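You operate a simulated robot arm through the tools that you are given. There is no shell and no other tool. Be economical: measure what you need, move in short steps, check, and stop when the job is done.

You run a simulated robot arm. Do the job below in one go: nothing can be reset, and whatever is moved stays where it is left.

## Task
Add two shots of blue paste to the cup, then shut it in the vacuum box and start the pump.
Fine: Bring the slide back out to lift the cup, and leave the shot dial and the other cups as they are.

The check looks at the end state, three seconds after you hand in, the way a careful person would. Anything else that was tipped, shoved, dropped, spilled or broken makes it a failure.

## Robot
A 7-joint arm with a two-finger parallel gripper, fixed in place. Base frame: the origin is at the foot of the arm, x ahead of it, y to its left, z up; the work surface is at about z = 85. Units: cm, degrees, N and s.
Its first joint turns from -149.0 to 149.0 degrees. Payload 3.5 kg.
The tool frame sits at the grasp point between the pads (the TCP): z along the fingers, y along the line on which they close. The tips reach 2.3 cm beyond it. The gripper opens to 9.4 cm. The fingers are 3.8 cm wide and 1 cm thick; the gripper's body (5.4 by 9.6 cm) begins 3.9 cm behind the TCP.
Orientation is that of the tool frame in the base frame, as a unit quaternion [x, y, z, w]. With the fingers straight down and closing along the base's y, the tool's x points along the base's -x, its y along +y and its z along -z.

## Interface
- The arm moves only by the tool play_rows. Its arguments are lists of equal length, an entry for each row: "gripper": the finger opening in cm, from 0 to 9.4; "linear": the shift along the tool's x, y, z in cm, a list of three; "delta_rot": the turn, a rotation vector about the tool's x, y, z in degrees, a list of three. In form: {"gripper": [gripper, ...], "linear": [[x, y, z], ...], "delta_rot": [[ax, ay, az], ...]}. A call has 1 to 12 rows; each row shifts and turns the commanded pose from where the row before left it, along the tool's axes as they then stand. A row lasts 0.2 s, in which the tool goes at most 5 cm and 8.6 degrees; a call with a longer step from one row to the next is refused whole, and so is a gripper value outside its range. Where a pose cannot be reached the arm comes as near as it can. A force on the tool above 90 N (or 10 N above the force at the start of the call, whichever is more), or a blocked arm, ends the call early, and 0.2 s more pass. Each finger travels about 15.3 cm/s and halts on what it meets, pressing with about 31 N; the grip force reading is that of the motor and also rises with nothing between the fingers. The clock runs only during rows and for 0.2 s after the last one: add rows that do not move to give the fingers time. It gives the time, the measured TCP pose, the force on the tool (base axes), the opening and the grip force at its end, in the units of the frame above (readings bear some noise), with the torque about the TCP (base axes, N m) and any sound that the robot's microphone picked up.
- Cameras (640 x 400 px; columns grow to the right, rows downward): "scene" is fixed at [21.87, -65.11, 159.59]; the picture's right is [0.48, -0.88, 0.00], its down [-0.49, -0.27, -0.83] and it looks along [0.73, 0.39, -0.56] (base axes); focal length 321 px, centre (320, 200). "wrist" rides on the gripper at [8.6, 1.6, -7.4] in the tool frame; the picture's right is [-0.18, 0.98, 0.00], its down [-0.58, -0.11, -0.81] and it looks along [-0.79, -0.15, 0.59] (tool axes); focal length 243 px, centre (320, 200). There is no depth. A picture from a camera that has moved, and an enlarged one, comes with that camera's place and axes in the base frame and with its lens.
- get_image(camera): a new picture of that camera. No time passes.
- zoom(camera, box): a new picture of the part [left, top, right, bottom] of that camera's present view, enlarged. No time passes.
- close_job(): hands the job in; it is judged then, once.

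Work in short steps. Places have to be worked out from the pictures, the camera data and where the tool is seen: move nearer, look again, correct. Check each grasp and each placing, and mend what went wrong. You have 120 turns and 68 pictures in all, those below and enlarged ones among them. Open the gripper and draw the arm clear of the work before you hand the job in, unless the task says otherwise; then end with one line.

The tools are called after "Call:" as name(argument=value, ...) on one line, values as JSON. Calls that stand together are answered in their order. play_rows: Moves the arm, as the interface text tells. Its arguments: {"type":"object","properties":{"gripper":{"type":"array","items":{"type":"number"}},"linear":{"type":"array","items":{"type":"array","items":{"type":"number"}}},"delta_rot":{"type":"array","items":{"type":"array","items":{"type":"number"}}}},"required":["gripper","linear","delta_rot"]} The other tools are called the same way: get_image (camera) takes a picture; zoom (camera, box) takes an enlarged picture of a part of a camera's view; close_job () hands the job in.

At the start:

```text
t: 0.0
eef_pos: [109.24, -9.47, 114.72]
tool_rot: [-0.001, 1.0, 0.0, 0.0]
ft_force: [-0.2, 0.0, 0.1]
wrist_torque: [-0.02, -0.02, 0.04]
grip_width: 9.4
gripper_force: 0.0
```

scene: 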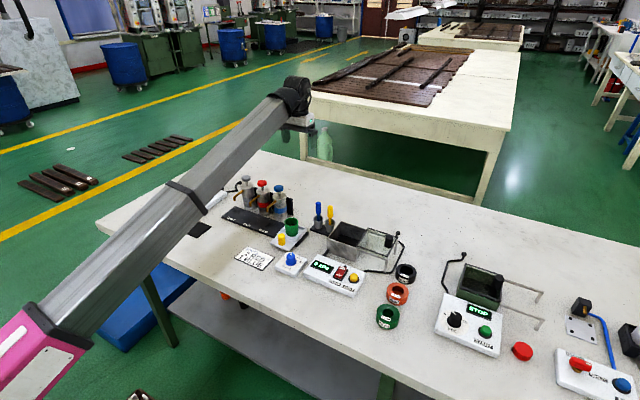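
wrist: 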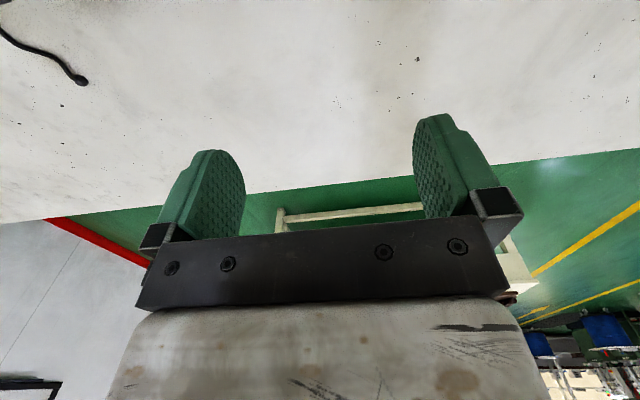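

I'll first enlarge the scene around the work stations to read the labels and locate things.

Call:
zoom(camera="scene", box=[190, 160, 350, 280])

Call:
zoom(camera="scene", box=[300, 200, 430, 340])

Call:
zoom(camera="scene", box=[420, 240, 640, 400])

```text
3.33 times, centred on (270, 220) of scene
camera zoom: at [21.87, -65.11, 159.59], right [0.48, -0.88, 0.0], down [-0.49, -0.27, -0.83], along [0.73, 0.39, -0.56], focal length 1069 px, centre (487, 133)
```

zoom: 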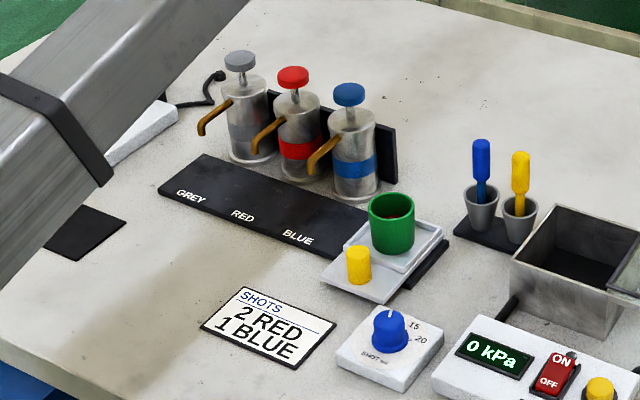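

```text
2.86 times, centred on (365, 270) of scene
camera zoom: at [21.87, -65.11, 159.59], right [0.48, -0.88, 0.0], down [-0.49, -0.27, -0.83], along [0.73, 0.39, -0.56], focal length 916 px, centre (191, 0)
```

zoom: 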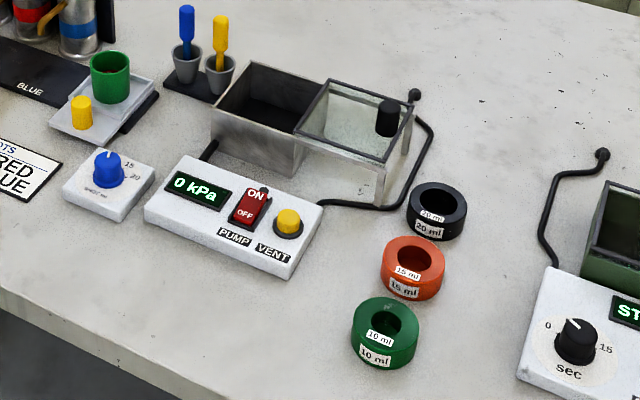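

```text
2.50 times, centred on (530, 320) of scene
camera zoom: at [21.87, -65.11, 159.59], right [0.48, -0.88, 0.0], down [-0.49, -0.27, -0.83], along [0.73, 0.39, -0.56], focal length 802 px, centre (-205, -100)
```

zoom: 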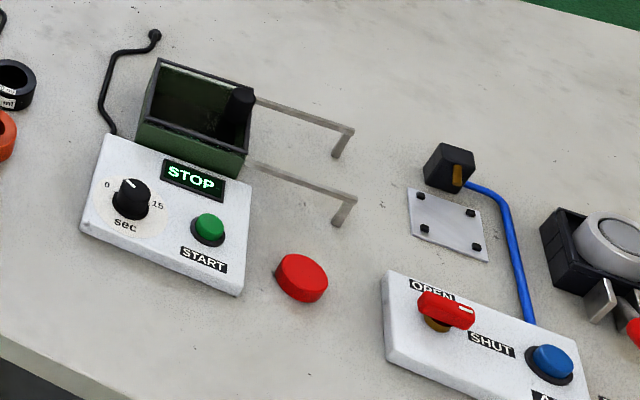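

Cup on a slide with a yellow knob near (92,-16); the rail runs along y, and the blue pump is at about (100,-6). I draw back toward the base at safe height to view the area with the wrist camera.

Call:
play_rows(gripper=[9.4, 9.4, 9.4, 9.4, 9.4, 9.4, 9.4, 9.4, 9.4], linear=[[4.5, 0, 0], [4.5, 0, 0], [4.5, 0, 0], [4.5, 0, 0], [4.5, 0, 0], [4.5, 0, 0], [4.5, 0, 0], [4.5, 0, 0], [0, 0, 0]], delta_rot=[[0, 0, 0], [0, 0, 0], [0, 0, 0], [0, 0, 0], [0, 0, 0], [0, 0, 0], [0, 0, 0], [0, 0, 0], [0, 0, 0]])

Call:
get_image(camera="wrist")

Call:
get_image(camera="scene")

```text
t: 0.9
eef_pos: [94.25, -9.48, 114.63]
tool_rot: [0.004, 1.0, -0.002, 0.012]
ft_force: [9.6, -3.0, -18.9]
wrist_torque: [-0.29, -0.94, -0.01]
grip_width: 9.39
gripper_force: 0.0
stopped in row 4: the force on the tool passed its limit at 102 N (the readings are from after the stop); the commanded pose is now the measured one
```

```text
62 pictures are left
camera wrist: at [85.46, -7.8, 121.82], right [0.19, 0.98, 0.0], down [0.56, -0.11, 0.82], along [0.8, -0.16, -0.57], focal length 243 px, centre (320, 200)
```

wrist: 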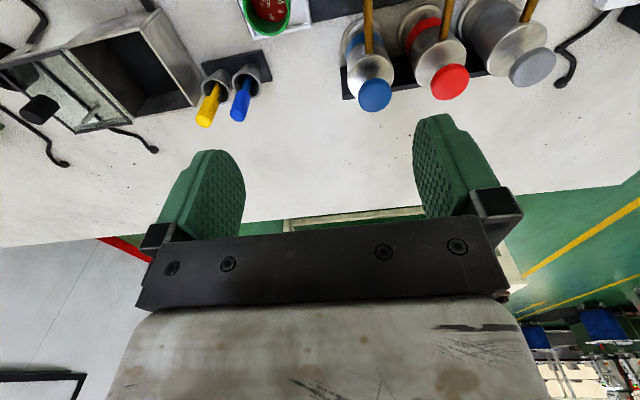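

```text
61 pictures are left
```

scene: 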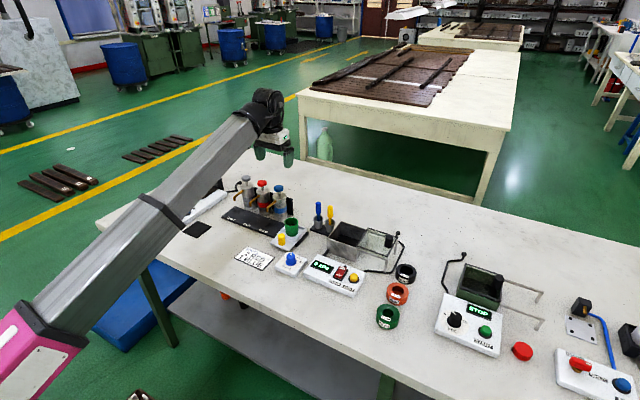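

The stop looks inertial (nothing touched), so I continue with smaller, gentler steps.

Call:
play_rows(gripper=[9.4, 9.4, 9.4, 9.4, 9.4, 9.4, 9.4, 9.4, 9.4, 9.4, 9.4, 9.4], linear=[[0.8, 0, 0], [1.6, 0, 0], [2.5, 0, 0], [2.5, 0, 0], [2.5, 0, 0], [2.5, 0, 0], [2.5, 0, 0], [2.5, 0, 0], [2.0, 0, 0], [1.2, 0, 0], [0.6, 0, 0], [0, 0, 0]], delta_rot=[[0, 0, 0], [0, 0, 0], [0, 0, 0], [0, 0, 0], [0, 0, 0], [0, 0, 0], [0, 0, 0], [0, 0, 0], [0, 0, 0], [0, 0, 0], [0, 0, 0], [0, 0, 0]])

Call:
get_image(camera="wrist")

```text
t: 1.8
eef_pos: [89.43, -9.61, 114.38]
tool_rot: [0.006, 1.0, -0.003, 0.02]
ft_force: [10.0, -3.0, -19.2]
wrist_torque: [-0.27, -0.92, 0.0]
grip_width: 9.39
gripper_force: 0.0
stopped in row 4: the force on the tool passed its limit at 96 N (the readings are from after the stop); the commanded pose is now the measured one
```

```text
60 pictures are left
camera wrist: at [80.52, -7.71, 121.5], right [0.2, 0.98, 0.0], down [0.55, -0.11, 0.83], along [0.81, -0.16, -0.56], focal length 243 px, centre (320, 200)
```

wrist: 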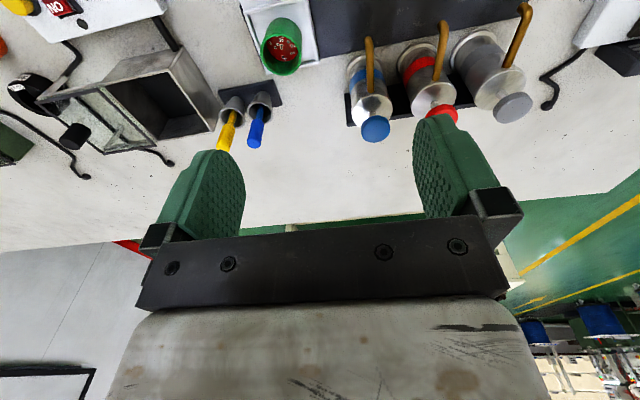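

A steady force remains, so something may be touching; I look closely at the arm.

Call:
zoom(camera="scene", box=[0, 60, 340, 400])

Call:
zoom(camera="scene", box=[170, 70, 330, 190])

```text
1.18 times, centred on (170, 230) of scene
camera zoom: at [21.87, -65.11, 159.59], right [0.48, -0.88, 0.0], down [-0.49, -0.27, -0.83], along [0.73, 0.39, -0.56], focal length 377 px, centre (496, 165)
```

zoom: 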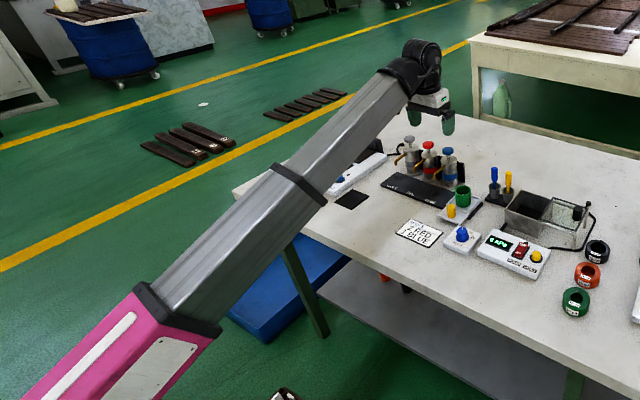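

```text
3.33 times, centred on (250, 130) of scene
camera zoom: at [21.87, -65.11, 159.59], right [0.48, -0.88, 0.0], down [-0.49, -0.27, -0.83], along [0.73, 0.39, -0.56], focal length 1069 px, centre (553, 433)
```

zoom: 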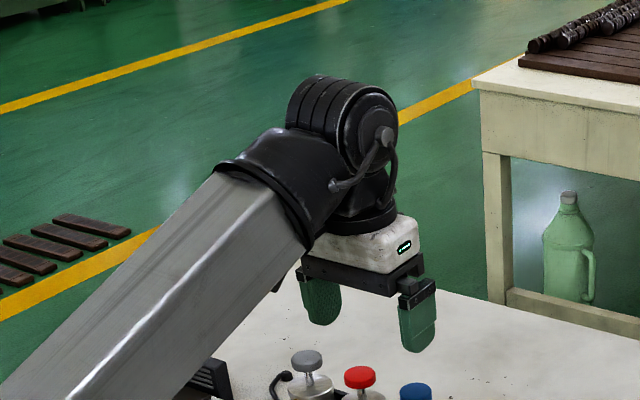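

The gripper's body is touching the boom of the arm itself: too high for this near reach with the tool straight down. I back off forward, and lower before drawing back.

Call:
play_rows(gripper=[9.4, 9.4, 9.4, 9.4, 9.4, 9.4, 9.4, 9.4], linear=[[-1.5, 0, 0], [-1.5, 0, 0], [0, -1.0, 1.0], [0, -1.5, 2.0], [0, -1.5, 2.0], [0, 0, 2.0], [0, 0, 1], [0, 0, 0]], delta_rot=[[0, 0, 0], [0, 0, 0], [0, 0, 0], [0, 0, 0], [0, 0, 0], [0, 0, 0], [0, 0, 0], [0, 0, 0]])

```text
t: 3.6
eef_pos: [92.53, -13.47, 106.55]
tool_rot: [0.006, 1.0, -0.002, 0.018]
ft_force: [-0.4, -0.1, 0.0]
wrist_torque: [0.01, -0.01, -0.03]
grip_width: 9.41
gripper_force: 0.1
```

Free again (zero force). Now I straighten the tool and draw back and down slowly.

Call:
play_rows(gripper=[9.4, 9.4, 9.4, 9.4, 9.4, 9.4, 9.4, 9.4], linear=[[1, 0, 0], [1.5, 0, 0.3], [1.5, 0, 0.5], [1.5, 0, 0.5], [1.5, 0, 0.5], [1.5, 0, 0.5], [0.5, 0, 0], [0, 0, 0]], delta_rot=[[0, 1, 0], [0, 1, 0], [0, 0, 0], [0, 0, 0], [0, 0, 0], [0, 0, 0], [0, 0, 0], [0, 0, 0]])

Call:
get_image(camera="wrist")

```text
t: 5.4
eef_pos: [83.61, -13.55, 104.31]
tool_rot: [0.006, 1.0, -0.003, 0.0]
ft_force: [-0.4, 0.6, 0.1]
wrist_torque: [-0.01, 0.02, 0.02]
grip_width: 9.41
gripper_force: 0.1
```

```text
57 pictures are left
camera wrist: at [74.96, -11.69, 111.63], right [0.2, 0.98, -0.01], down [0.58, -0.11, 0.81], along [0.79, -0.16, -0.59], focal length 243 px, centre (320, 200)
```

wrist: 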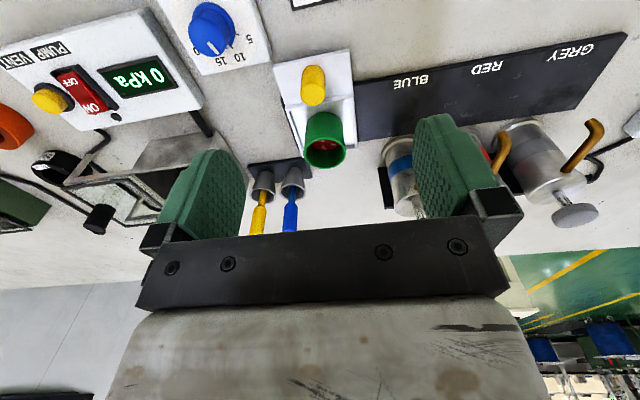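

Call:
zoom(camera="wrist", box=[240, 20, 440, 180])

Call:
zoom(camera="scene", box=[220, 165, 320, 255])

```text
2.50 times, centred on (340, 100) of wrist
camera zoom: at [74.96, -11.69, 111.63], right [0.2, 0.98, -0.01], down [0.58, -0.11, 0.81], along [0.79, -0.16, -0.59], focal length 606 px, centre (270, 450)
```

zoom: 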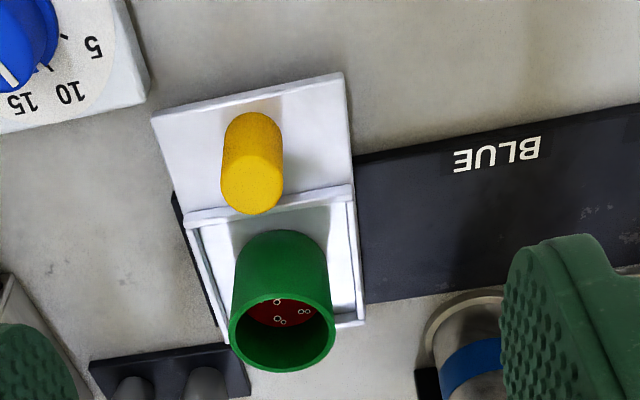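

```text
4.44 times, centred on (270, 210) of scene
camera zoom: at [21.87, -65.11, 159.59], right [0.48, -0.88, 0.0], down [-0.49, -0.27, -0.83], along [0.73, 0.39, -0.56], focal length 1425 px, centre (542, 156)
```

zoom: 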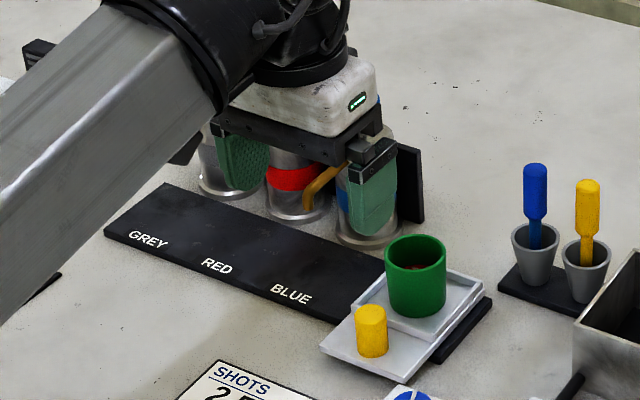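

Measured: knob axis ≈ (87,-14.9, 86.5–90.5), cup ≈ (93,-14.8), blue nozzle tip ≈ (92.6,-4.9). I move over the knob with the fingers part-open and descend most of the way.

Call:
play_rows(gripper=[7, 5.5, 5.5, 5.5, 5.5, 5.5, 5.5, 5.5, 5.5], linear=[[-0.8, -0.4, 0], [-1.4, -0.5, 1], [-1.2, -0.45, 2], [0, 0, 2], [0, 0, 2], [0, 0, 2], [0, 0, 1.5], [0, 0, 0.5], [0, 0, 0]], delta_rot=[[0, 0, 0], [0, 0, 0], [0, 0, 0], [0, 0, 0], [0, 0, 0], [0, 0, 0], [0, 0, 0], [0, 0, 0], [0, 0, 0]])

Call:
get_image(camera="wrist")

Call:
zoom(camera="scene", box=[230, 170, 330, 270])

```text
t: 7.4
eef_pos: [86.97, -14.94, 93.24]
tool_rot: [0.006, 1.0, -0.003, 0.0]
ft_force: [-0.4, 0.7, -0.2]
wrist_torque: [-0.01, 0.01, 0.0]
grip_width: 5.48
gripper_force: 0.0
```

```text
54 pictures are left
camera wrist: at [78.33, -13.16, 100.61], right [0.2, 0.98, -0.01], down [0.58, -0.11, 0.81], along [0.79, -0.16, -0.59], focal length 243 px, centre (320, 200)
```

wrist: 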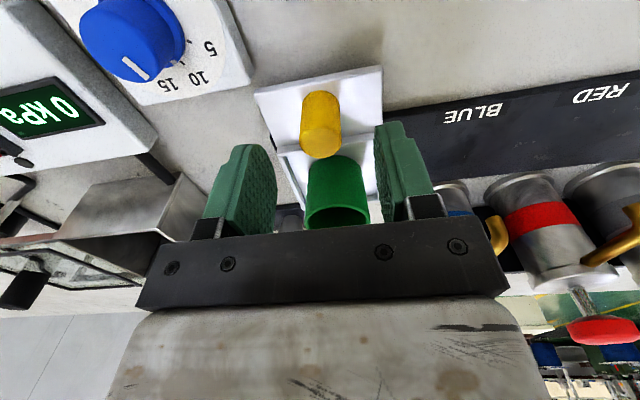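

```text
4.00 times, centred on (280, 220) of scene
camera zoom: at [21.87, -65.11, 159.59], right [0.48, -0.88, 0.0], down [-0.49, -0.27, -0.83], along [0.73, 0.39, -0.56], focal length 1283 px, centre (480, 120)
```

zoom: 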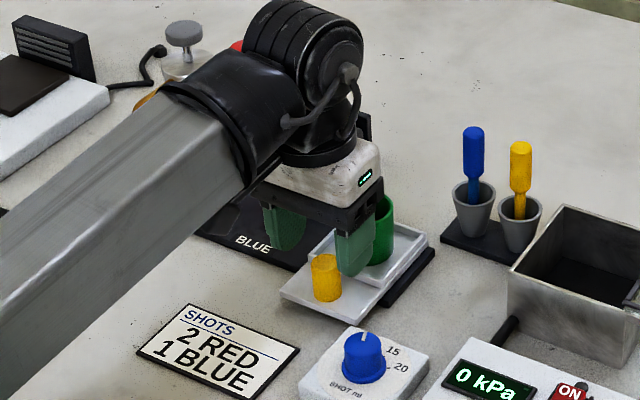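

Alignment over the knob is good. Descend 3.5 cm and close on it.

Call:
play_rows(gripper=[5.5, 5.5, 5.5, 5.5, 4, 2, 2, 2, 2], linear=[[0, 0, 1], [0, 0, 1], [0, 0, 1], [0, 0, 0.5], [0, 0, 0], [0, 0, 0], [0, 0, 0], [0, 0, 0], [0, 0, 0]], delta_rot=[[0, 0, 0], [0, 0, 0], [0, 0, 0], [0, 0, 0], [0, 0, 0], [0, 0, 0], [0, 0, 0], [0, 0, 0], [0, 0, 0]])

```text
t: 9.4
eef_pos: [86.96, -15.02, 89.71]
tool_rot: [0.006, 1.0, -0.003, -0.001]
ft_force: [-0.7, -1.1, -0.1]
wrist_torque: [0.85, -0.38, -0.07]
grip_width: 2.37
gripper_force: 45.1
```

Knob gripped (2.37 cm). Slide it +10 cm in y toward the BLUE nozzle, gently.

Call:
play_rows(gripper=[2, 2, 2, 2, 2, 2, 2, 2, 2, 2, 2], linear=[[0, 0.5, 0], [0.02, 1.1, 0], [0.02, 1.2, 0], [0.02, 1.2, 0], [0.02, 1.2, 0], [0.02, 1.2, 0], [0.02, 1.2, 0], [0.02, 1.2, 0], [0, 0.8, 0], [0, 0.4, 0], [0, 0, 0]], delta_rot=[[0, 0, 0], [0, 0, 0], [0, 0, 0], [0, 0, 0], [0, 0, 0], [0, 0, 0], [0, 0, 0], [0, 0, 0], [0, 0, 0], [0, 0, 0], [0, 0, 0]])

Call:
get_image(camera="wrist")

Call:
zoom(camera="scene", box=[210, 160, 310, 260])

```text
t: 11.8
eef_pos: [86.9, -4.94, 89.68]
tool_rot: [0.007, 1.0, -0.003, 0.0]
ft_force: [-3.0, -1.0, 1.2]
wrist_torque: [0.74, 1.37, 0.09]
grip_width: 2.37
gripper_force: 44.6
```

```text
52 pictures are left
camera wrist: at [78.28, -3.13, 97.14], right [0.2, 0.98, -0.01], down [0.58, -0.11, 0.81], along [0.79, -0.16, -0.59], focal length 243 px, centre (320, 200)
```

wrist: 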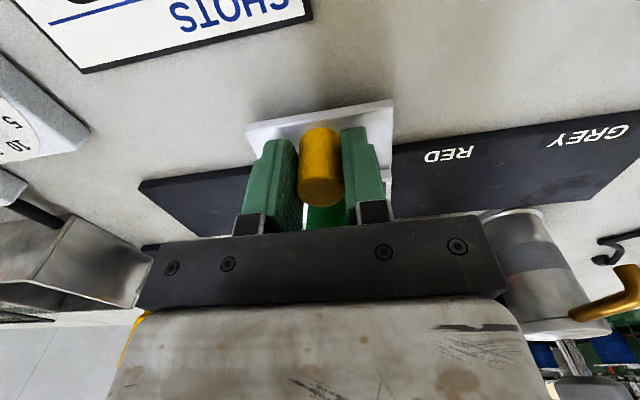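

```text
4.00 times, centred on (260, 210) of scene
camera zoom: at [21.87, -65.11, 159.59], right [0.48, -0.88, 0.0], down [-0.49, -0.27, -0.83], along [0.73, 0.39, -0.56], focal length 1283 px, centre (560, 160)
```

zoom: 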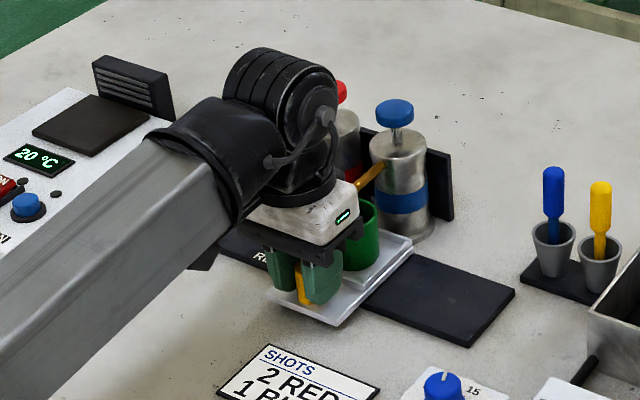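

Slide is at BLUE. Release, rise straight up, and draw back a bit to view the cup under the nozzle.

Call:
play_rows(gripper=[3.2, 4.2, 4.2, 4.2, 4.2, 4.2, 4.2, 4.2, 4.2, 4.2, 4.2], linear=[[0, 0, 0], [0, 0, 0], [0, 0, -0.6], [0, 0, -1.5], [0, 0, -2.5], [0, 0, -2.5], [0, 0, -2.5], [0, 0, -2.5], [0.6, 0, -1.4], [0.4, 0, -0.5], [0, 0, 0]], delta_rot=[[0, 0, 0], [0, 0, 0], [0, 0, 0], [0, 0, 0], [0, 0, 0], [0, 0, 0], [0, 0, 0], [0, 0, 0], [0, 0, 0], [0, 0, 0], [0, 0, 0]])

Call:
get_image(camera="wrist")

Call:
zoom(camera="scene", box=[210, 160, 310, 260])

```text
t: 14.2
eef_pos: [86.01, -4.9, 103.6]
tool_rot: [0.007, 1.0, -0.003, 0.0]
ft_force: [0.0, -0.3, -0.2]
wrist_torque: [0.02, -0.03, 0.01]
grip_width: 4.2
gripper_force: 0.0
```

```text
50 pictures are left
camera wrist: at [77.34, -3.14, 110.99], right [0.2, 0.98, -0.01], down [0.58, -0.11, 0.81], along [0.79, -0.16, -0.59], focal length 243 px, centre (320, 200)
```

wrist: 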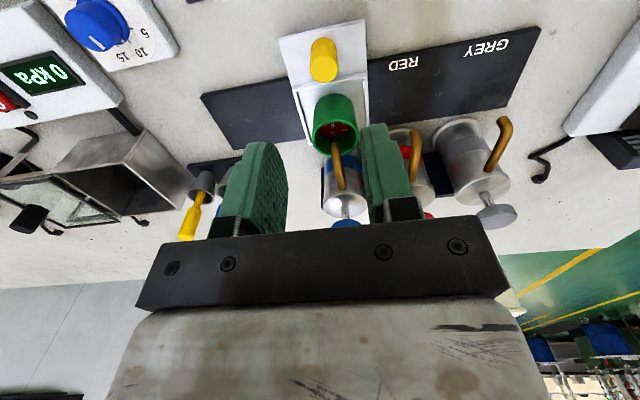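

```text
4.00 times, centred on (260, 210) of scene
camera zoom: at [21.87, -65.11, 159.59], right [0.48, -0.88, 0.0], down [-0.49, -0.27, -0.83], along [0.73, 0.39, -0.56], focal length 1283 px, centre (560, 160)
```

zoom: 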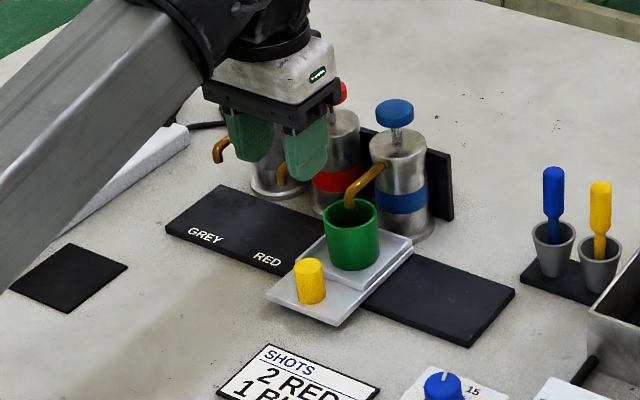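

Call:
zoom(camera="wrist", box=[280, 80, 400, 240])

Call:
zoom(camera="scene", box=[245, 180, 295, 230])

```text
2.50 times, centred on (340, 160) of wrist
camera zoom: at [77.34, -3.14, 110.99], right [0.2, 0.98, -0.01], down [0.58, -0.11, 0.81], along [0.79, -0.16, -0.59], focal length 606 px, centre (270, 300)
```

zoom: 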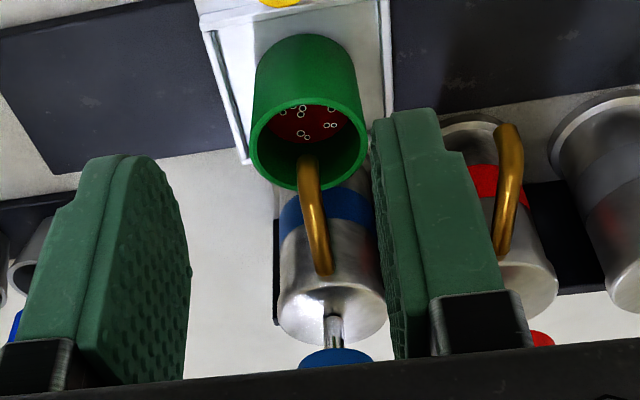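

```text
8.00 times, centred on (270, 205) of scene
camera zoom: at [21.87, -65.11, 159.59], right [0.48, -0.88, 0.0], down [-0.49, -0.27, -0.83], along [0.73, 0.39, -0.56], focal length 2565 px, centre (720, 160)
```

zoom: 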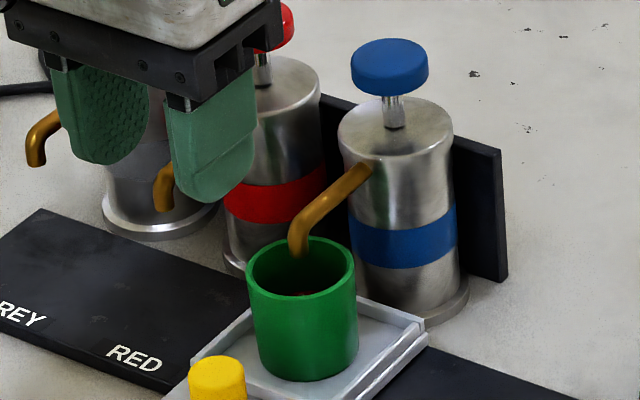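

The cup sits centred under the blue nozzle. Blue pump head is at about (101.3,-5.0), top z≈98; I close the fingers and go above it.

Call:
play_rows(gripper=[2, 0, 0, 0, 0, 0, 0, 0, 0, 0, 0], linear=[[-0.6, 0, 0], [-1.4, 0, 0], [-2, 0, 0], [-2, 0, 0], [-2, 0, 0], [-2, 0, 0], [-2, -0.1, 0], [-1.7, -0.1, 0], [-1, 0.0, 0], [-0.6, 0, 0], [0, 0, 0]], delta_rot=[[0, 0, 0], [0, 0, 0], [0, 0, 0], [0, 0, 0], [0, 0, 0], [0, 0, 0], [0, 0, 0], [0, 0, 0], [0, 0, 0], [0, 0, 0], [0, 0, 0]])

Call:
get_image(camera="wrist")

Call:
zoom(camera="scene", box=[240, 160, 310, 230])

```text
t: 16.6
eef_pos: [101.27, -5.33, 103.78]
tool_rot: [0.006, 1.0, -0.003, 0.0]
ft_force: [-0.6, -0.1, 1.1]
wrist_torque: [-0.01, 0.02, 0.02]
grip_width: 0.0
gripper_force: 31.3
```

```text
46 pictures are left
camera wrist: at [92.62, -3.46, 111.04], right [0.2, 0.98, -0.01], down [0.58, -0.11, 0.81], along [0.79, -0.16, -0.59], focal length 243 px, centre (320, 200)
```

wrist: 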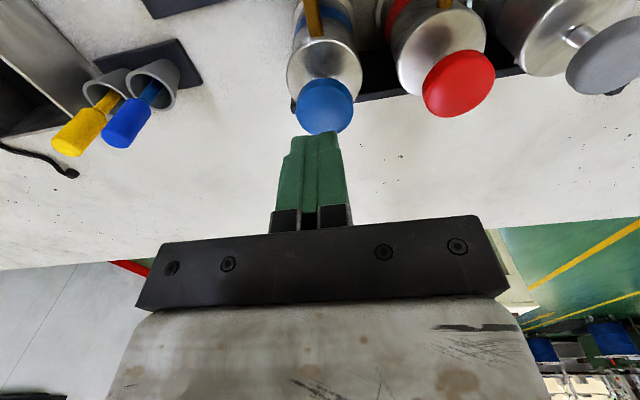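

```text
5.71 times, centred on (275, 195) of scene
camera zoom: at [21.87, -65.11, 159.59], right [0.48, -0.88, 0.0], down [-0.49, -0.27, -0.83], along [0.73, 0.39, -0.56], focal length 1832 px, centre (577, 229)
```

zoom: 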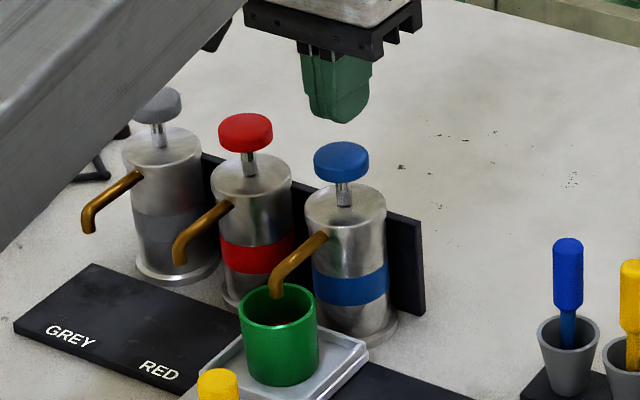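

Head top ≈ (101,-4.9,98.2). Shift +0.4 in y and lower slowly until contact.

Call:
play_rows(gripper=[0, 0, 0, 0, 0, 0, 0], linear=[[0.1, 0.4, 0.3], [0, 0, 0.7], [0, 0, 0.7], [0, 0, 0.6], [0, 0, 0.4], [0, 0, 0.4], [0, 0, 0]], delta_rot=[[0, 0, 0], [0, 0, 0], [0, 0, 0], [0, 0, 0], [0, 0, 0], [0, 0, 0], [0, 0, 0]])

Call:
zoom(camera="scene", box=[240, 160, 310, 230])

```text
t: 18.2
eef_pos: [101.28, -4.88, 100.49]
tool_rot: [0.006, 1.0, -0.003, -0.001]
ft_force: [-0.2, -0.2, 1.8]
wrist_torque: [-0.02, 0.03, 0.01]
grip_width: 0.01
gripper_force: 31.4
```

```text
5.71 times, centred on (275, 195) of scene
camera zoom: at [21.87, -65.11, 159.59], right [0.48, -0.88, 0.0], down [-0.49, -0.27, -0.83], along [0.73, 0.39, -0.56], focal length 1832 px, centre (577, 229)
```

zoom: 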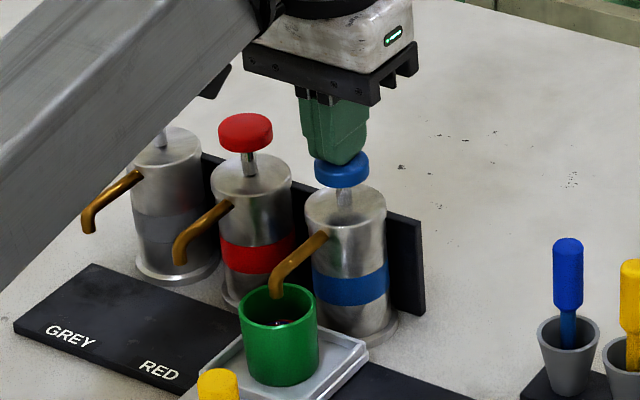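

Call:
zoom(camera="scene", box=[258, 176, 292, 212])

```text
11.11 times, centred on (275, 194) of scene
camera zoom: at [21.87, -65.11, 159.59], right [0.48, -0.88, 0.0], down [-0.49, -0.27, -0.83], along [0.73, 0.39, -0.56], focal length 3563 px, centre (820, 267)
```

zoom: 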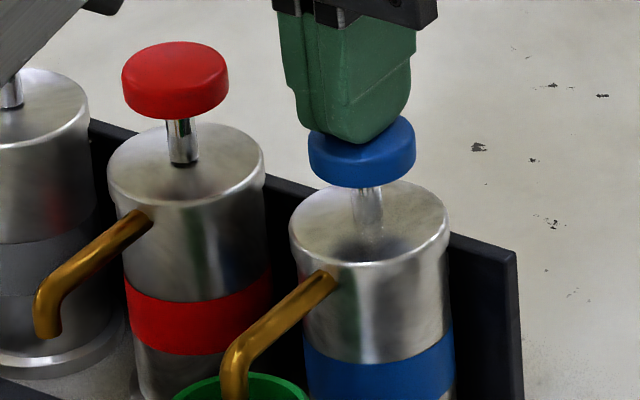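

Fingertips are on the head. Press further in small steps and watch force and sound.

Call:
play_rows(gripper=[0, 0, 0], linear=[[0, 0, 0.4], [0, 0, 0.4], [0, 0, 0]], delta_rot=[[0, 0, 0], [0, 0, 0], [0, 0, 0]])

Call:
zoom(camera="scene", box=[256, 180, 296, 220])

```text
t: 19.0
eef_pos: [101.11, -4.86, 99.73]
tool_rot: [0.006, 1.0, -0.003, 0.0]
ft_force: [3.0, 2.1, 6.2]
wrist_torque: [0.05, -0.04, -0.01]
grip_width: 0.01
gripper_force: 30.6
```

```text
10.00 times, centred on (276, 200) of scene
camera zoom: at [21.87, -65.11, 159.59], right [0.48, -0.88, 0.0], down [-0.49, -0.27, -0.83], along [0.73, 0.39, -0.56], focal length 3206 px, centre (760, 200)
```

zoom: 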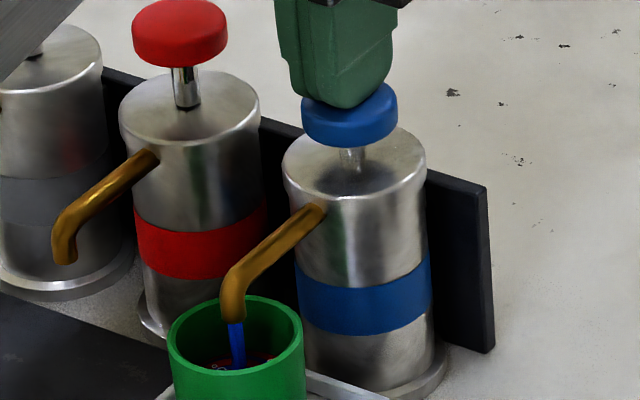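

Blue paste is flowing. Continue the stroke to its bottom stop.

Call:
play_rows(gripper=[0, 0, 0, 0, 0], linear=[[0, 0, 0.3], [0, 0, 0.3], [0, 0, 0.3], [0, 0, 0], [0, 0, 0]], delta_rot=[[0, 0, 0], [0, 0, 0], [0, 0, 0], [0, 0, 0], [0, 0, 0]])

Call:
zoom(camera="scene", box=[256, 180, 296, 220])

```text
t: 20.2
eef_pos: [101.03, -4.89, 99.03]
tool_rot: [0.005, 1.0, -0.003, 0.0]
ft_force: [5.6, 0.8, 33.7]
wrist_torque: [0.05, 0.06, 0.01]
grip_width: 0.0
gripper_force: 31.6
```

```text
10.00 times, centred on (276, 200) of scene
camera zoom: at [21.87, -65.11, 159.59], right [0.48, -0.88, 0.0], down [-0.49, -0.27, -0.83], along [0.73, 0.39, -0.56], focal length 3206 px, centre (760, 200)
```

zoom: 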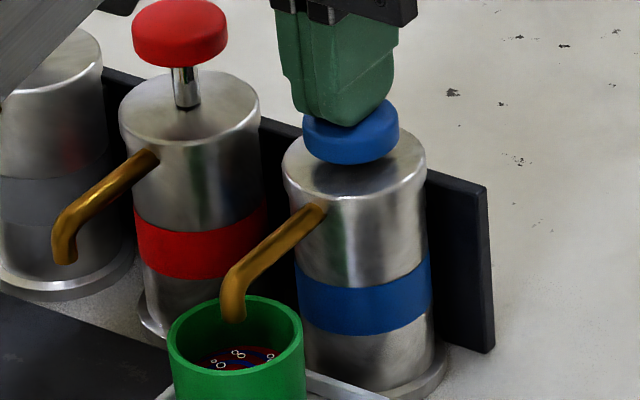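

Bottomed out, flow ended: shot one. Rise clear so the head returns.

Call:
play_rows(gripper=[0, 0, 0, 0, 0, 0, 0, 0], linear=[[0, 0, -0.4], [0, 0, -0.6], [0, 0, -0.8], [0, 0, -0.8], [0, 0, -0.8], [0, 0, 0], [0, 0, 0], [0, 0, 0]], delta_rot=[[0, 0, 0], [0, 0, 0], [0, 0, 0], [0, 0, 0], [0, 0, 0], [0, 0, 0], [0, 0, 0], [0, 0, 0]])

Call:
zoom(camera="scene", box=[256, 180, 296, 220])

```text
t: 22.0
eef_pos: [101.34, -4.7, 102.32]
tool_rot: [0.007, 1.0, -0.003, 0.0]
ft_force: [0.3, -0.2, -0.4]
wrist_torque: [0.02, 0.01, 0.0]
grip_width: 0.0
gripper_force: 31.0
```

```text
10.00 times, centred on (276, 200) of scene
camera zoom: at [21.87, -65.11, 159.59], right [0.48, -0.88, 0.0], down [-0.49, -0.27, -0.83], along [0.73, 0.39, -0.56], focal length 3206 px, centre (760, 200)
```

zoom: 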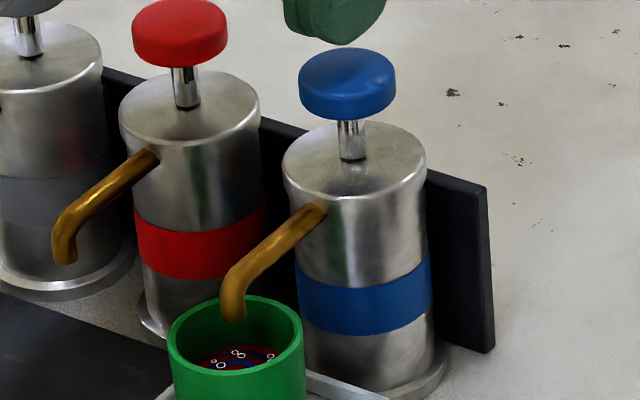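

The head has fully returned. Second press, the full stroke in the same manner.

Call:
play_rows(gripper=[0, 0, 0, 0, 0, 0, 0, 0, 0, 0], linear=[[0.1, -0.1, 0.5], [0.1, 0, 0.6], [0, 0, 0.5], [0, 0, 0.4], [0, 0, 0.4], [0, 0, 0.4], [0, 0, 0.3], [0, 0, 0.3], [0, 0, 0], [0, 0, 0]], delta_rot=[[0, 0, 0], [0, 0, 0], [0, 0, 0], [0, 0, 0], [0, 0, 0], [0, 0, 0], [0, 0, 0], [0, 0, 0], [0, 0, 0], [0, 0, 0]])

Call:
zoom(camera="scene", box=[256, 180, 296, 220])

```text
t: 24.2
eef_pos: [101.0, -4.96, 98.97]
tool_rot: [0.006, 1.0, -0.003, 0.001]
ft_force: [7.5, 1.0, 26.0]
wrist_torque: [0.01, -0.02, -0.09]
grip_width: 0.02
gripper_force: 31.1
```

```text
10.00 times, centred on (276, 200) of scene
camera zoom: at [21.87, -65.11, 159.59], right [0.48, -0.88, 0.0], down [-0.49, -0.27, -0.83], along [0.73, 0.39, -0.56], focal length 3206 px, centre (760, 200)
```

zoom: 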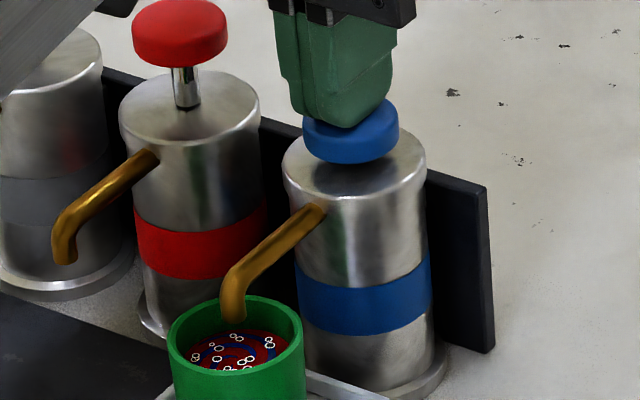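

Second shot is in (level rose). Rise off the pump and go back above the slide knob.

Call:
play_rows(gripper=[0, 0, 0, 0, 0, 2, 4, 4.5, 4.5, 4.5, 4.5, 4.5], linear=[[0, 0, -0.5], [0, 0, -1.2], [0, 0, -1.6], [0.5, 0, -1.0], [1.5, 0, -0.3], [2, 0, 0], [2, 0, 0], [2, 0, 0], [2, 0, 0], [2, 0, 0], [1.4, -0.0, 0], [0.9, 0, 0]], delta_rot=[[0, 0, 0], [0, 0, 0], [0, 0, 0], [0, 0, 0], [0, 0, 0], [0, 0, 0], [0, 0, 0], [0, 0, 0], [0, 0, 0], [0, 0, 0], [0, 0, 0], [0, 0, 0]])

Call:
get_image(camera="wrist")

```text
t: 26.8
eef_pos: [86.7, -4.85, 103.32]
tool_rot: [0.006, 1.0, -0.002, 0.0]
ft_force: [-0.1, 0.4, 0.1]
wrist_torque: [0.0, 0.02, 0.0]
grip_width: 4.49
gripper_force: 0.1
```

```text
38 pictures are left
camera wrist: at [78.0, -2.97, 110.8], right [0.2, 0.98, -0.01], down [0.58, -0.11, 0.81], along [0.79, -0.16, -0.59], focal length 243 px, centre (320, 200)
```

wrist: 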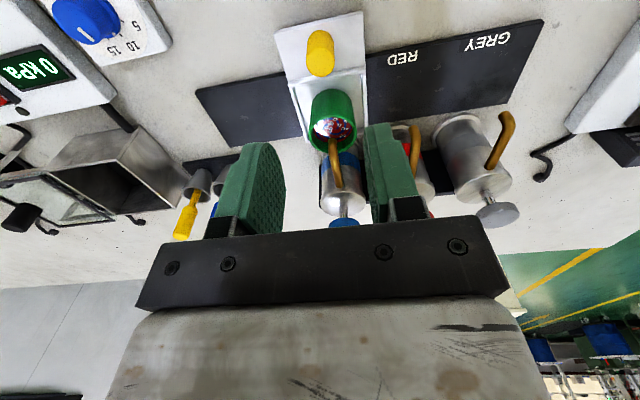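

Descend on the knob, close.

Call:
play_rows(gripper=[4.5, 4.5, 4.5, 4.5, 4.5, 4.5, 4.5, 4.5, 3, 1.8, 1.8, 1.8], linear=[[-0.2, -0.1, 1], [0, 0, 2], [0, 0, 2.4], [0, 0, 2.4], [0, 0, 2.4], [0, 0, 1.8], [0, 0, 1.0], [0, 0, 0.6], [0, 0, 0], [0, 0, 0], [0, 0, 0], [0, 0, 0]], delta_rot=[[0, 0, 0], [0, 0, 0], [0, 0, 0], [0, 0, 0], [0, 0, 0], [0, 0, 0], [0, 0, 0], [0, 0, 0], [0, 0, 0], [0, 0, 0], [0, 0, 0], [0, 0, 0]])

```text
t: 29.4
eef_pos: [86.84, -5.03, 89.86]
tool_rot: [0.005, 1.0, -0.003, 0.0]
ft_force: [-1.4, -1.2, 0.2]
wrist_torque: [0.81, -0.23, -0.05]
grip_width: 2.38
gripper_force: 44.5
```

Gripped again. Slide it back out by -10 cm to its original place.

Call:
play_rows(gripper=[1.8, 1.8, 1.8, 1.8, 1.8, 1.8, 1.8, 1.8, 1.8, 1.8, 1.8], linear=[[0, -0.5, 0], [-0.02, -1.1, 0], [-0.02, -1.2, 0], [-0.02, -1.2, 0], [-0.02, -1.2, 0], [-0.02, -1.2, 0], [-0.02, -1.2, 0], [0, -1.2, 0], [0, -0.8, 0], [0, -0.4, 0], [0, 0, 0]], delta_rot=[[0, 0, 0], [0, 0, 0], [0, 0, 0], [0, 0, 0], [0, 0, 0], [0, 0, 0], [0, 0, 0], [0, 0, 0], [0, 0, 0], [0, 0, 0], [0, 0, 0]])

Call:
play_rows(gripper=[3.2, 4.4, 4.4, 4.4, 4.4, 4.4, 4.4, 4.4, 4.4, 4.4, 4.4, 4.4], linear=[[0, 0, 0], [0, 0, 0], [0, 0, -0.6], [0, 0, -1.5], [0, 0, -2.3], [0, 0, -2.3], [0, 0, -2.3], [0, 0, -2.3], [0, 0, -1.6], [1.2, 0, -0.5], [1, 0, 0], [0, 0, 0]], delta_rot=[[0, 0, 0], [0, 0, 0], [0, 0, 0], [0, 0, 0], [0, 0, 0], [0, 0, 0], [0, 0, 0], [0, 0, 0], [0, 0, 0], [0, 0, 0], [0, 0, 0], [0, 0, 0]])

Call:
get_image(camera="wrist")

Call:
zoom(camera="scene", box=[270, 200, 410, 300])

```text
t: 31.8
eef_pos: [86.92, -14.98, 89.88]
tool_rot: [0.007, 1.0, -0.002, 0.001]
ft_force: [0.5, -0.7, 8.7]
wrist_torque: [0.61, 0.79, 0.04]
grip_width: 2.36
gripper_force: 45.0
```

```text
t: 34.4
eef_pos: [84.72, -14.94, 103.32]
tool_rot: [0.006, 1.0, -0.003, 0.0]
ft_force: [-0.8, -0.8, 0.2]
wrist_torque: [-0.02, 0.01, 0.04]
grip_width: 4.42
gripper_force: 0.2
```

```text
37 pictures are left
camera wrist: at [75.99, -13.08, 110.77], right [0.2, 0.98, -0.01], down [0.58, -0.11, 0.81], along [0.79, -0.16, -0.59], focal length 243 px, centre (320, 200)
```

wrist: 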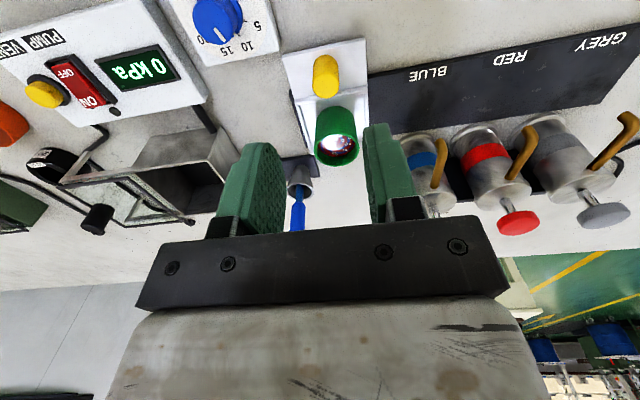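

```text
4.00 times, centred on (340, 250) of scene
camera zoom: at [21.87, -65.11, 159.59], right [0.48, -0.88, 0.0], down [-0.49, -0.27, -0.83], along [0.73, 0.39, -0.56], focal length 1283 px, centre (240, 0)
```

zoom: 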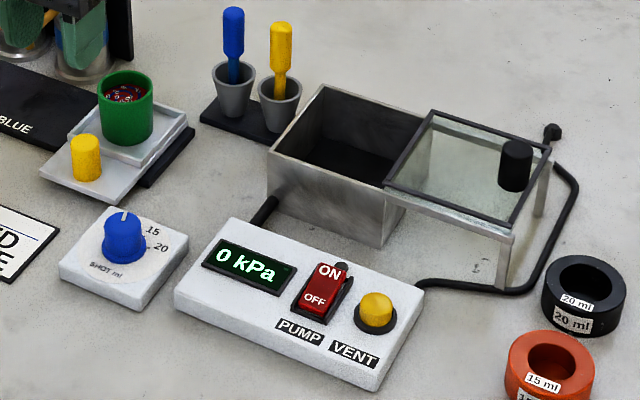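

Slide is back out with the cup, and the dial is untouched. Box is around x 92–102, y -30…-40, lid to its -y side with a black knob at about (97,-49). I go over there empty first to measure it and check reach.

Call:
play_rows(gripper=[4.4, 4.4, 4.4, 4.4, 4.4, 5, 6, 7, 8, 8, 8, 8], linear=[[0, -0.6, 0], [-0.3, -1.5, 0], [-0.3, -2.2, 0], [-0.4, -2.5, 0], [-0.4, -2.5, 0], [-0.4, -2.5, 0], [-0.3, -2.5, 0], [-0.3, -2.2, 0], [-0.3, -2, 0], [-0.2, -1.3, 0], [0, -0.5, 0], [0, 0, 0]], delta_rot=[[0, 0, 0], [0, 0, 0], [0, 0, 0], [0, 0, 0], [0, 0, 0], [0, 0, 0], [0, 0, 0], [0, 0, 0], [0, 0, 0], [0, 0, 0], [0, 0, 0], [0, 0, 0]])

Call:
get_image(camera="wrist")

```text
t: 37.0
eef_pos: [87.33, -35.3, 103.29]
tool_rot: [0.006, 1.0, -0.003, 0.001]
ft_force: [0.4, -0.4, 0.2]
wrist_torque: [-0.03, 0.0, 0.0]
grip_width: 8.02
gripper_force: 0.1
```

```text
35 pictures are left
camera wrist: at [78.57, -33.44, 110.84], right [0.2, 0.98, -0.01], down [0.58, -0.11, 0.81], along [0.79, -0.16, -0.59], focal length 243 px, centre (320, 200)
```

wrist: 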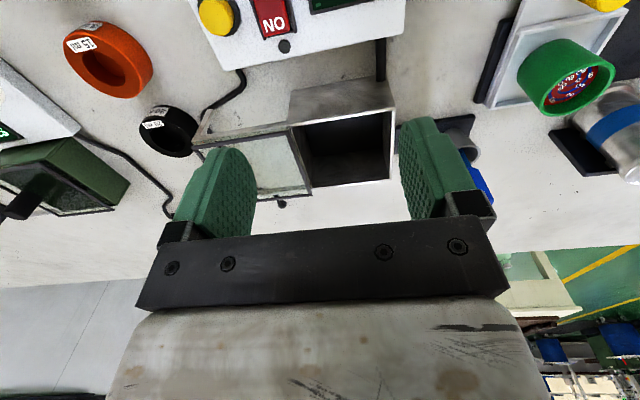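

Call:
zoom(camera="wrist", box=[180, 0, 420, 220])

```text
1.82 times, centred on (300, 110) of wrist
camera zoom: at [78.57, -33.44, 110.84], right [0.2, 0.98, -0.01], down [0.58, -0.11, 0.81], along [0.79, -0.16, -0.59], focal length 441 px, centre (356, 364)
```

zoom: 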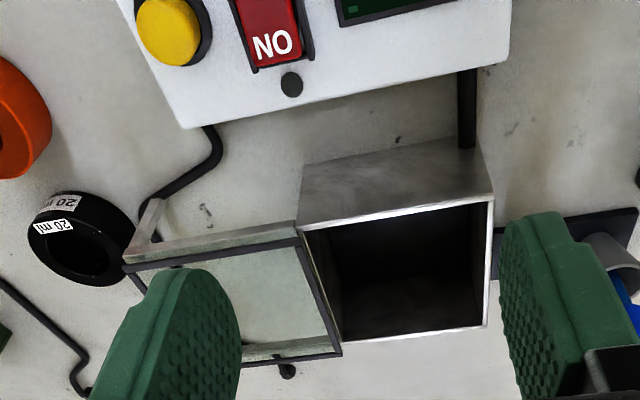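

Box rim: x 92.5–101.8, y -29.3…-39.4, top z≈91.2; inside is deep enough for the cup. I test the reach over the box with the tool straight down.

Call:
play_rows(gripper=[7, 6, 5, 5, 5, 5, 5, 5, 5], linear=[[-0.6, 0.2, 0], [-1.5, 0.3, 0], [-2, 0.2, 0.5], [-2, 0, 1], [-2, 0, 1.5], [-1, 0, 2], [0, 0, 2], [0, 0, 1], [0, 0, 0]], delta_rot=[[0, 0, 0], [0, 0, 0], [0, 0, 0], [0, 0, 0], [0, 0, 0], [0, 0, 0], [0, 0, 0], [0, 0, 0], [0, 0, 0]])

```text
t: 39.0
eef_pos: [96.58, -34.63, 95.47]
tool_rot: [0.006, 1.0, -0.003, 0.0]
ft_force: [0.1, -0.1, -0.3]
wrist_torque: [0.01, -0.01, -0.01]
grip_width: 5.0
gripper_force: 0.0
```

Reachable there. Lower into the empty box to test the placing height.

Call:
play_rows(gripper=[5, 5, 5, 5, 5, 5], linear=[[0, 0.1, 0.8], [0, 0, 1.2], [0, 0, 1.3], [0, 0, 1.2], [0, 0, 0.7], [0, 0, 0]], delta_rot=[[0, 0, 0], [0, 0, 0], [0, 0, 0], [0, 0, 0], [0, 0, 0], [0, 0, 0]])

Call:
zoom(camera="scene", box=[310, 190, 410, 270])

Call:
get_image(camera="wrist")

```text
t: 40.4
eef_pos: [96.39, -34.44, 90.14]
tool_rot: [0.007, 1.0, -0.003, 0.0]
ft_force: [0.5, 1.0, 0.4]
wrist_torque: [-0.03, 0.01, 0.01]
grip_width: 5.02
gripper_force: 0.0
```

```text
5.00 times, centred on (360, 230) of scene
camera zoom: at [21.87, -65.11, 159.59], right [0.48, -0.88, 0.0], down [-0.49, -0.27, -0.83], along [0.73, 0.39, -0.56], focal length 1603 px, centre (120, 50)
```

zoom: 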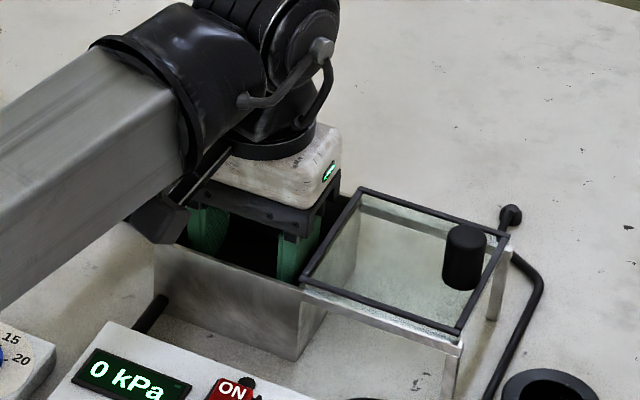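

```text
32 pictures are left
camera wrist: at [87.79, -32.69, 97.57], right [0.2, 0.98, -0.01], down [0.58, -0.11, 0.81], along [0.79, -0.16, -0.59], focal length 243 px, centre (320, 200)
```

wrist: 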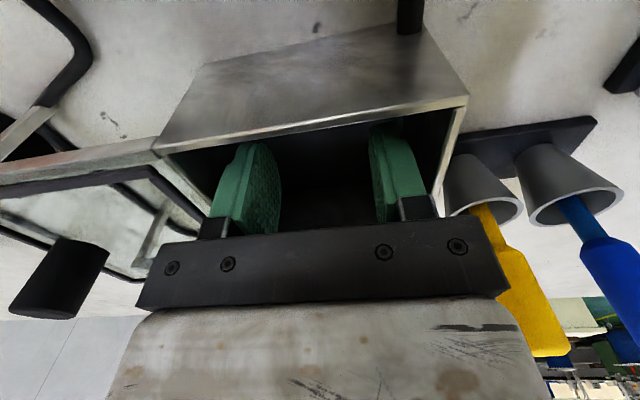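

Reach is fine even with the tool vertical. Back up and over to the cup.

Call:
play_rows(gripper=[5, 5, 5, 5, 5, 5, 5, 5, 5, 5], linear=[[0, 0, -0.8], [0, 0, -1.8], [0, 0, -2.3], [0, 0, -2.3], [1, 0, -2.3], [1.7, 0, -2], [1.8, 0.6, -0.8], [1.5, 1.5, 0], [0.5, 2.2, 0], [0, 1, 0]], delta_rot=[[0, 0, 0], [0, 0, 0], [0, 0, 0], [0, 0, 0], [0, 0, 0], [0, 0, 0], [0, 0, 0], [0, 0, 0], [0, 0, 0], [0, 0, 0]])

Call:
play_rows(gripper=[6.5, 6.5, 6.5, 6.5, 6.5, 6.5, 6.5, 6.5, 6.5], linear=[[0, 1.2, 0], [0, 2.2, 0], [0, 2.4, 0], [0, 2.4, 0], [0, 2.4, 0], [0, 2, 0], [0, 1.2, 0], [0, 0.5, 0], [0, 0, 0]], delta_rot=[[0, 0, 0], [0, 0, 0], [0, 0, 0], [0, 0, 0], [0, 0, 0], [0, 0, 0], [0, 0, 0], [0, 0, 0], [0, 0, 0]])

Call:
get_image(camera="wrist")

```text
t: 42.6
eef_pos: [89.92, -29.16, 102.38]
tool_rot: [0.008, 1.0, -0.003, 0.0]
ft_force: [-0.3, 0.0, -0.1]
wrist_torque: [0.01, 0.02, 0.03]
grip_width: 5.01
gripper_force: 0.0
```

```text
t: 44.6
eef_pos: [89.99, -14.85, 102.41]
tool_rot: [0.006, 1.0, -0.003, 0.0]
ft_force: [0.5, 0.3, 0.3]
wrist_torque: [-0.05, 0.03, 0.0]
grip_width: 6.5
gripper_force: 0.1
```

```text
31 pictures are left
camera wrist: at [81.43, -13.06, 109.87], right [0.2, 0.98, -0.01], down [0.58, -0.11, 0.81], along [0.79, -0.16, -0.59], focal length 243 px, centre (320, 200)
```

wrist: 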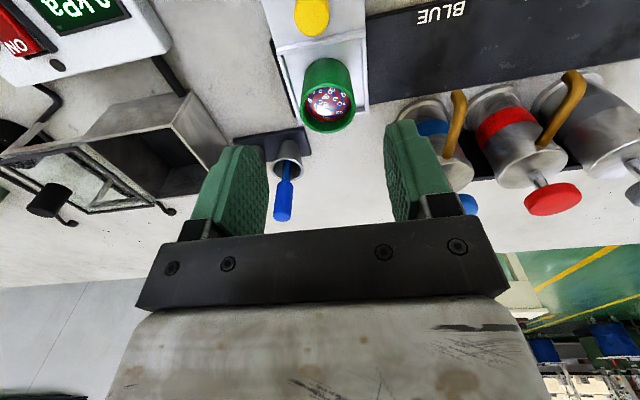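

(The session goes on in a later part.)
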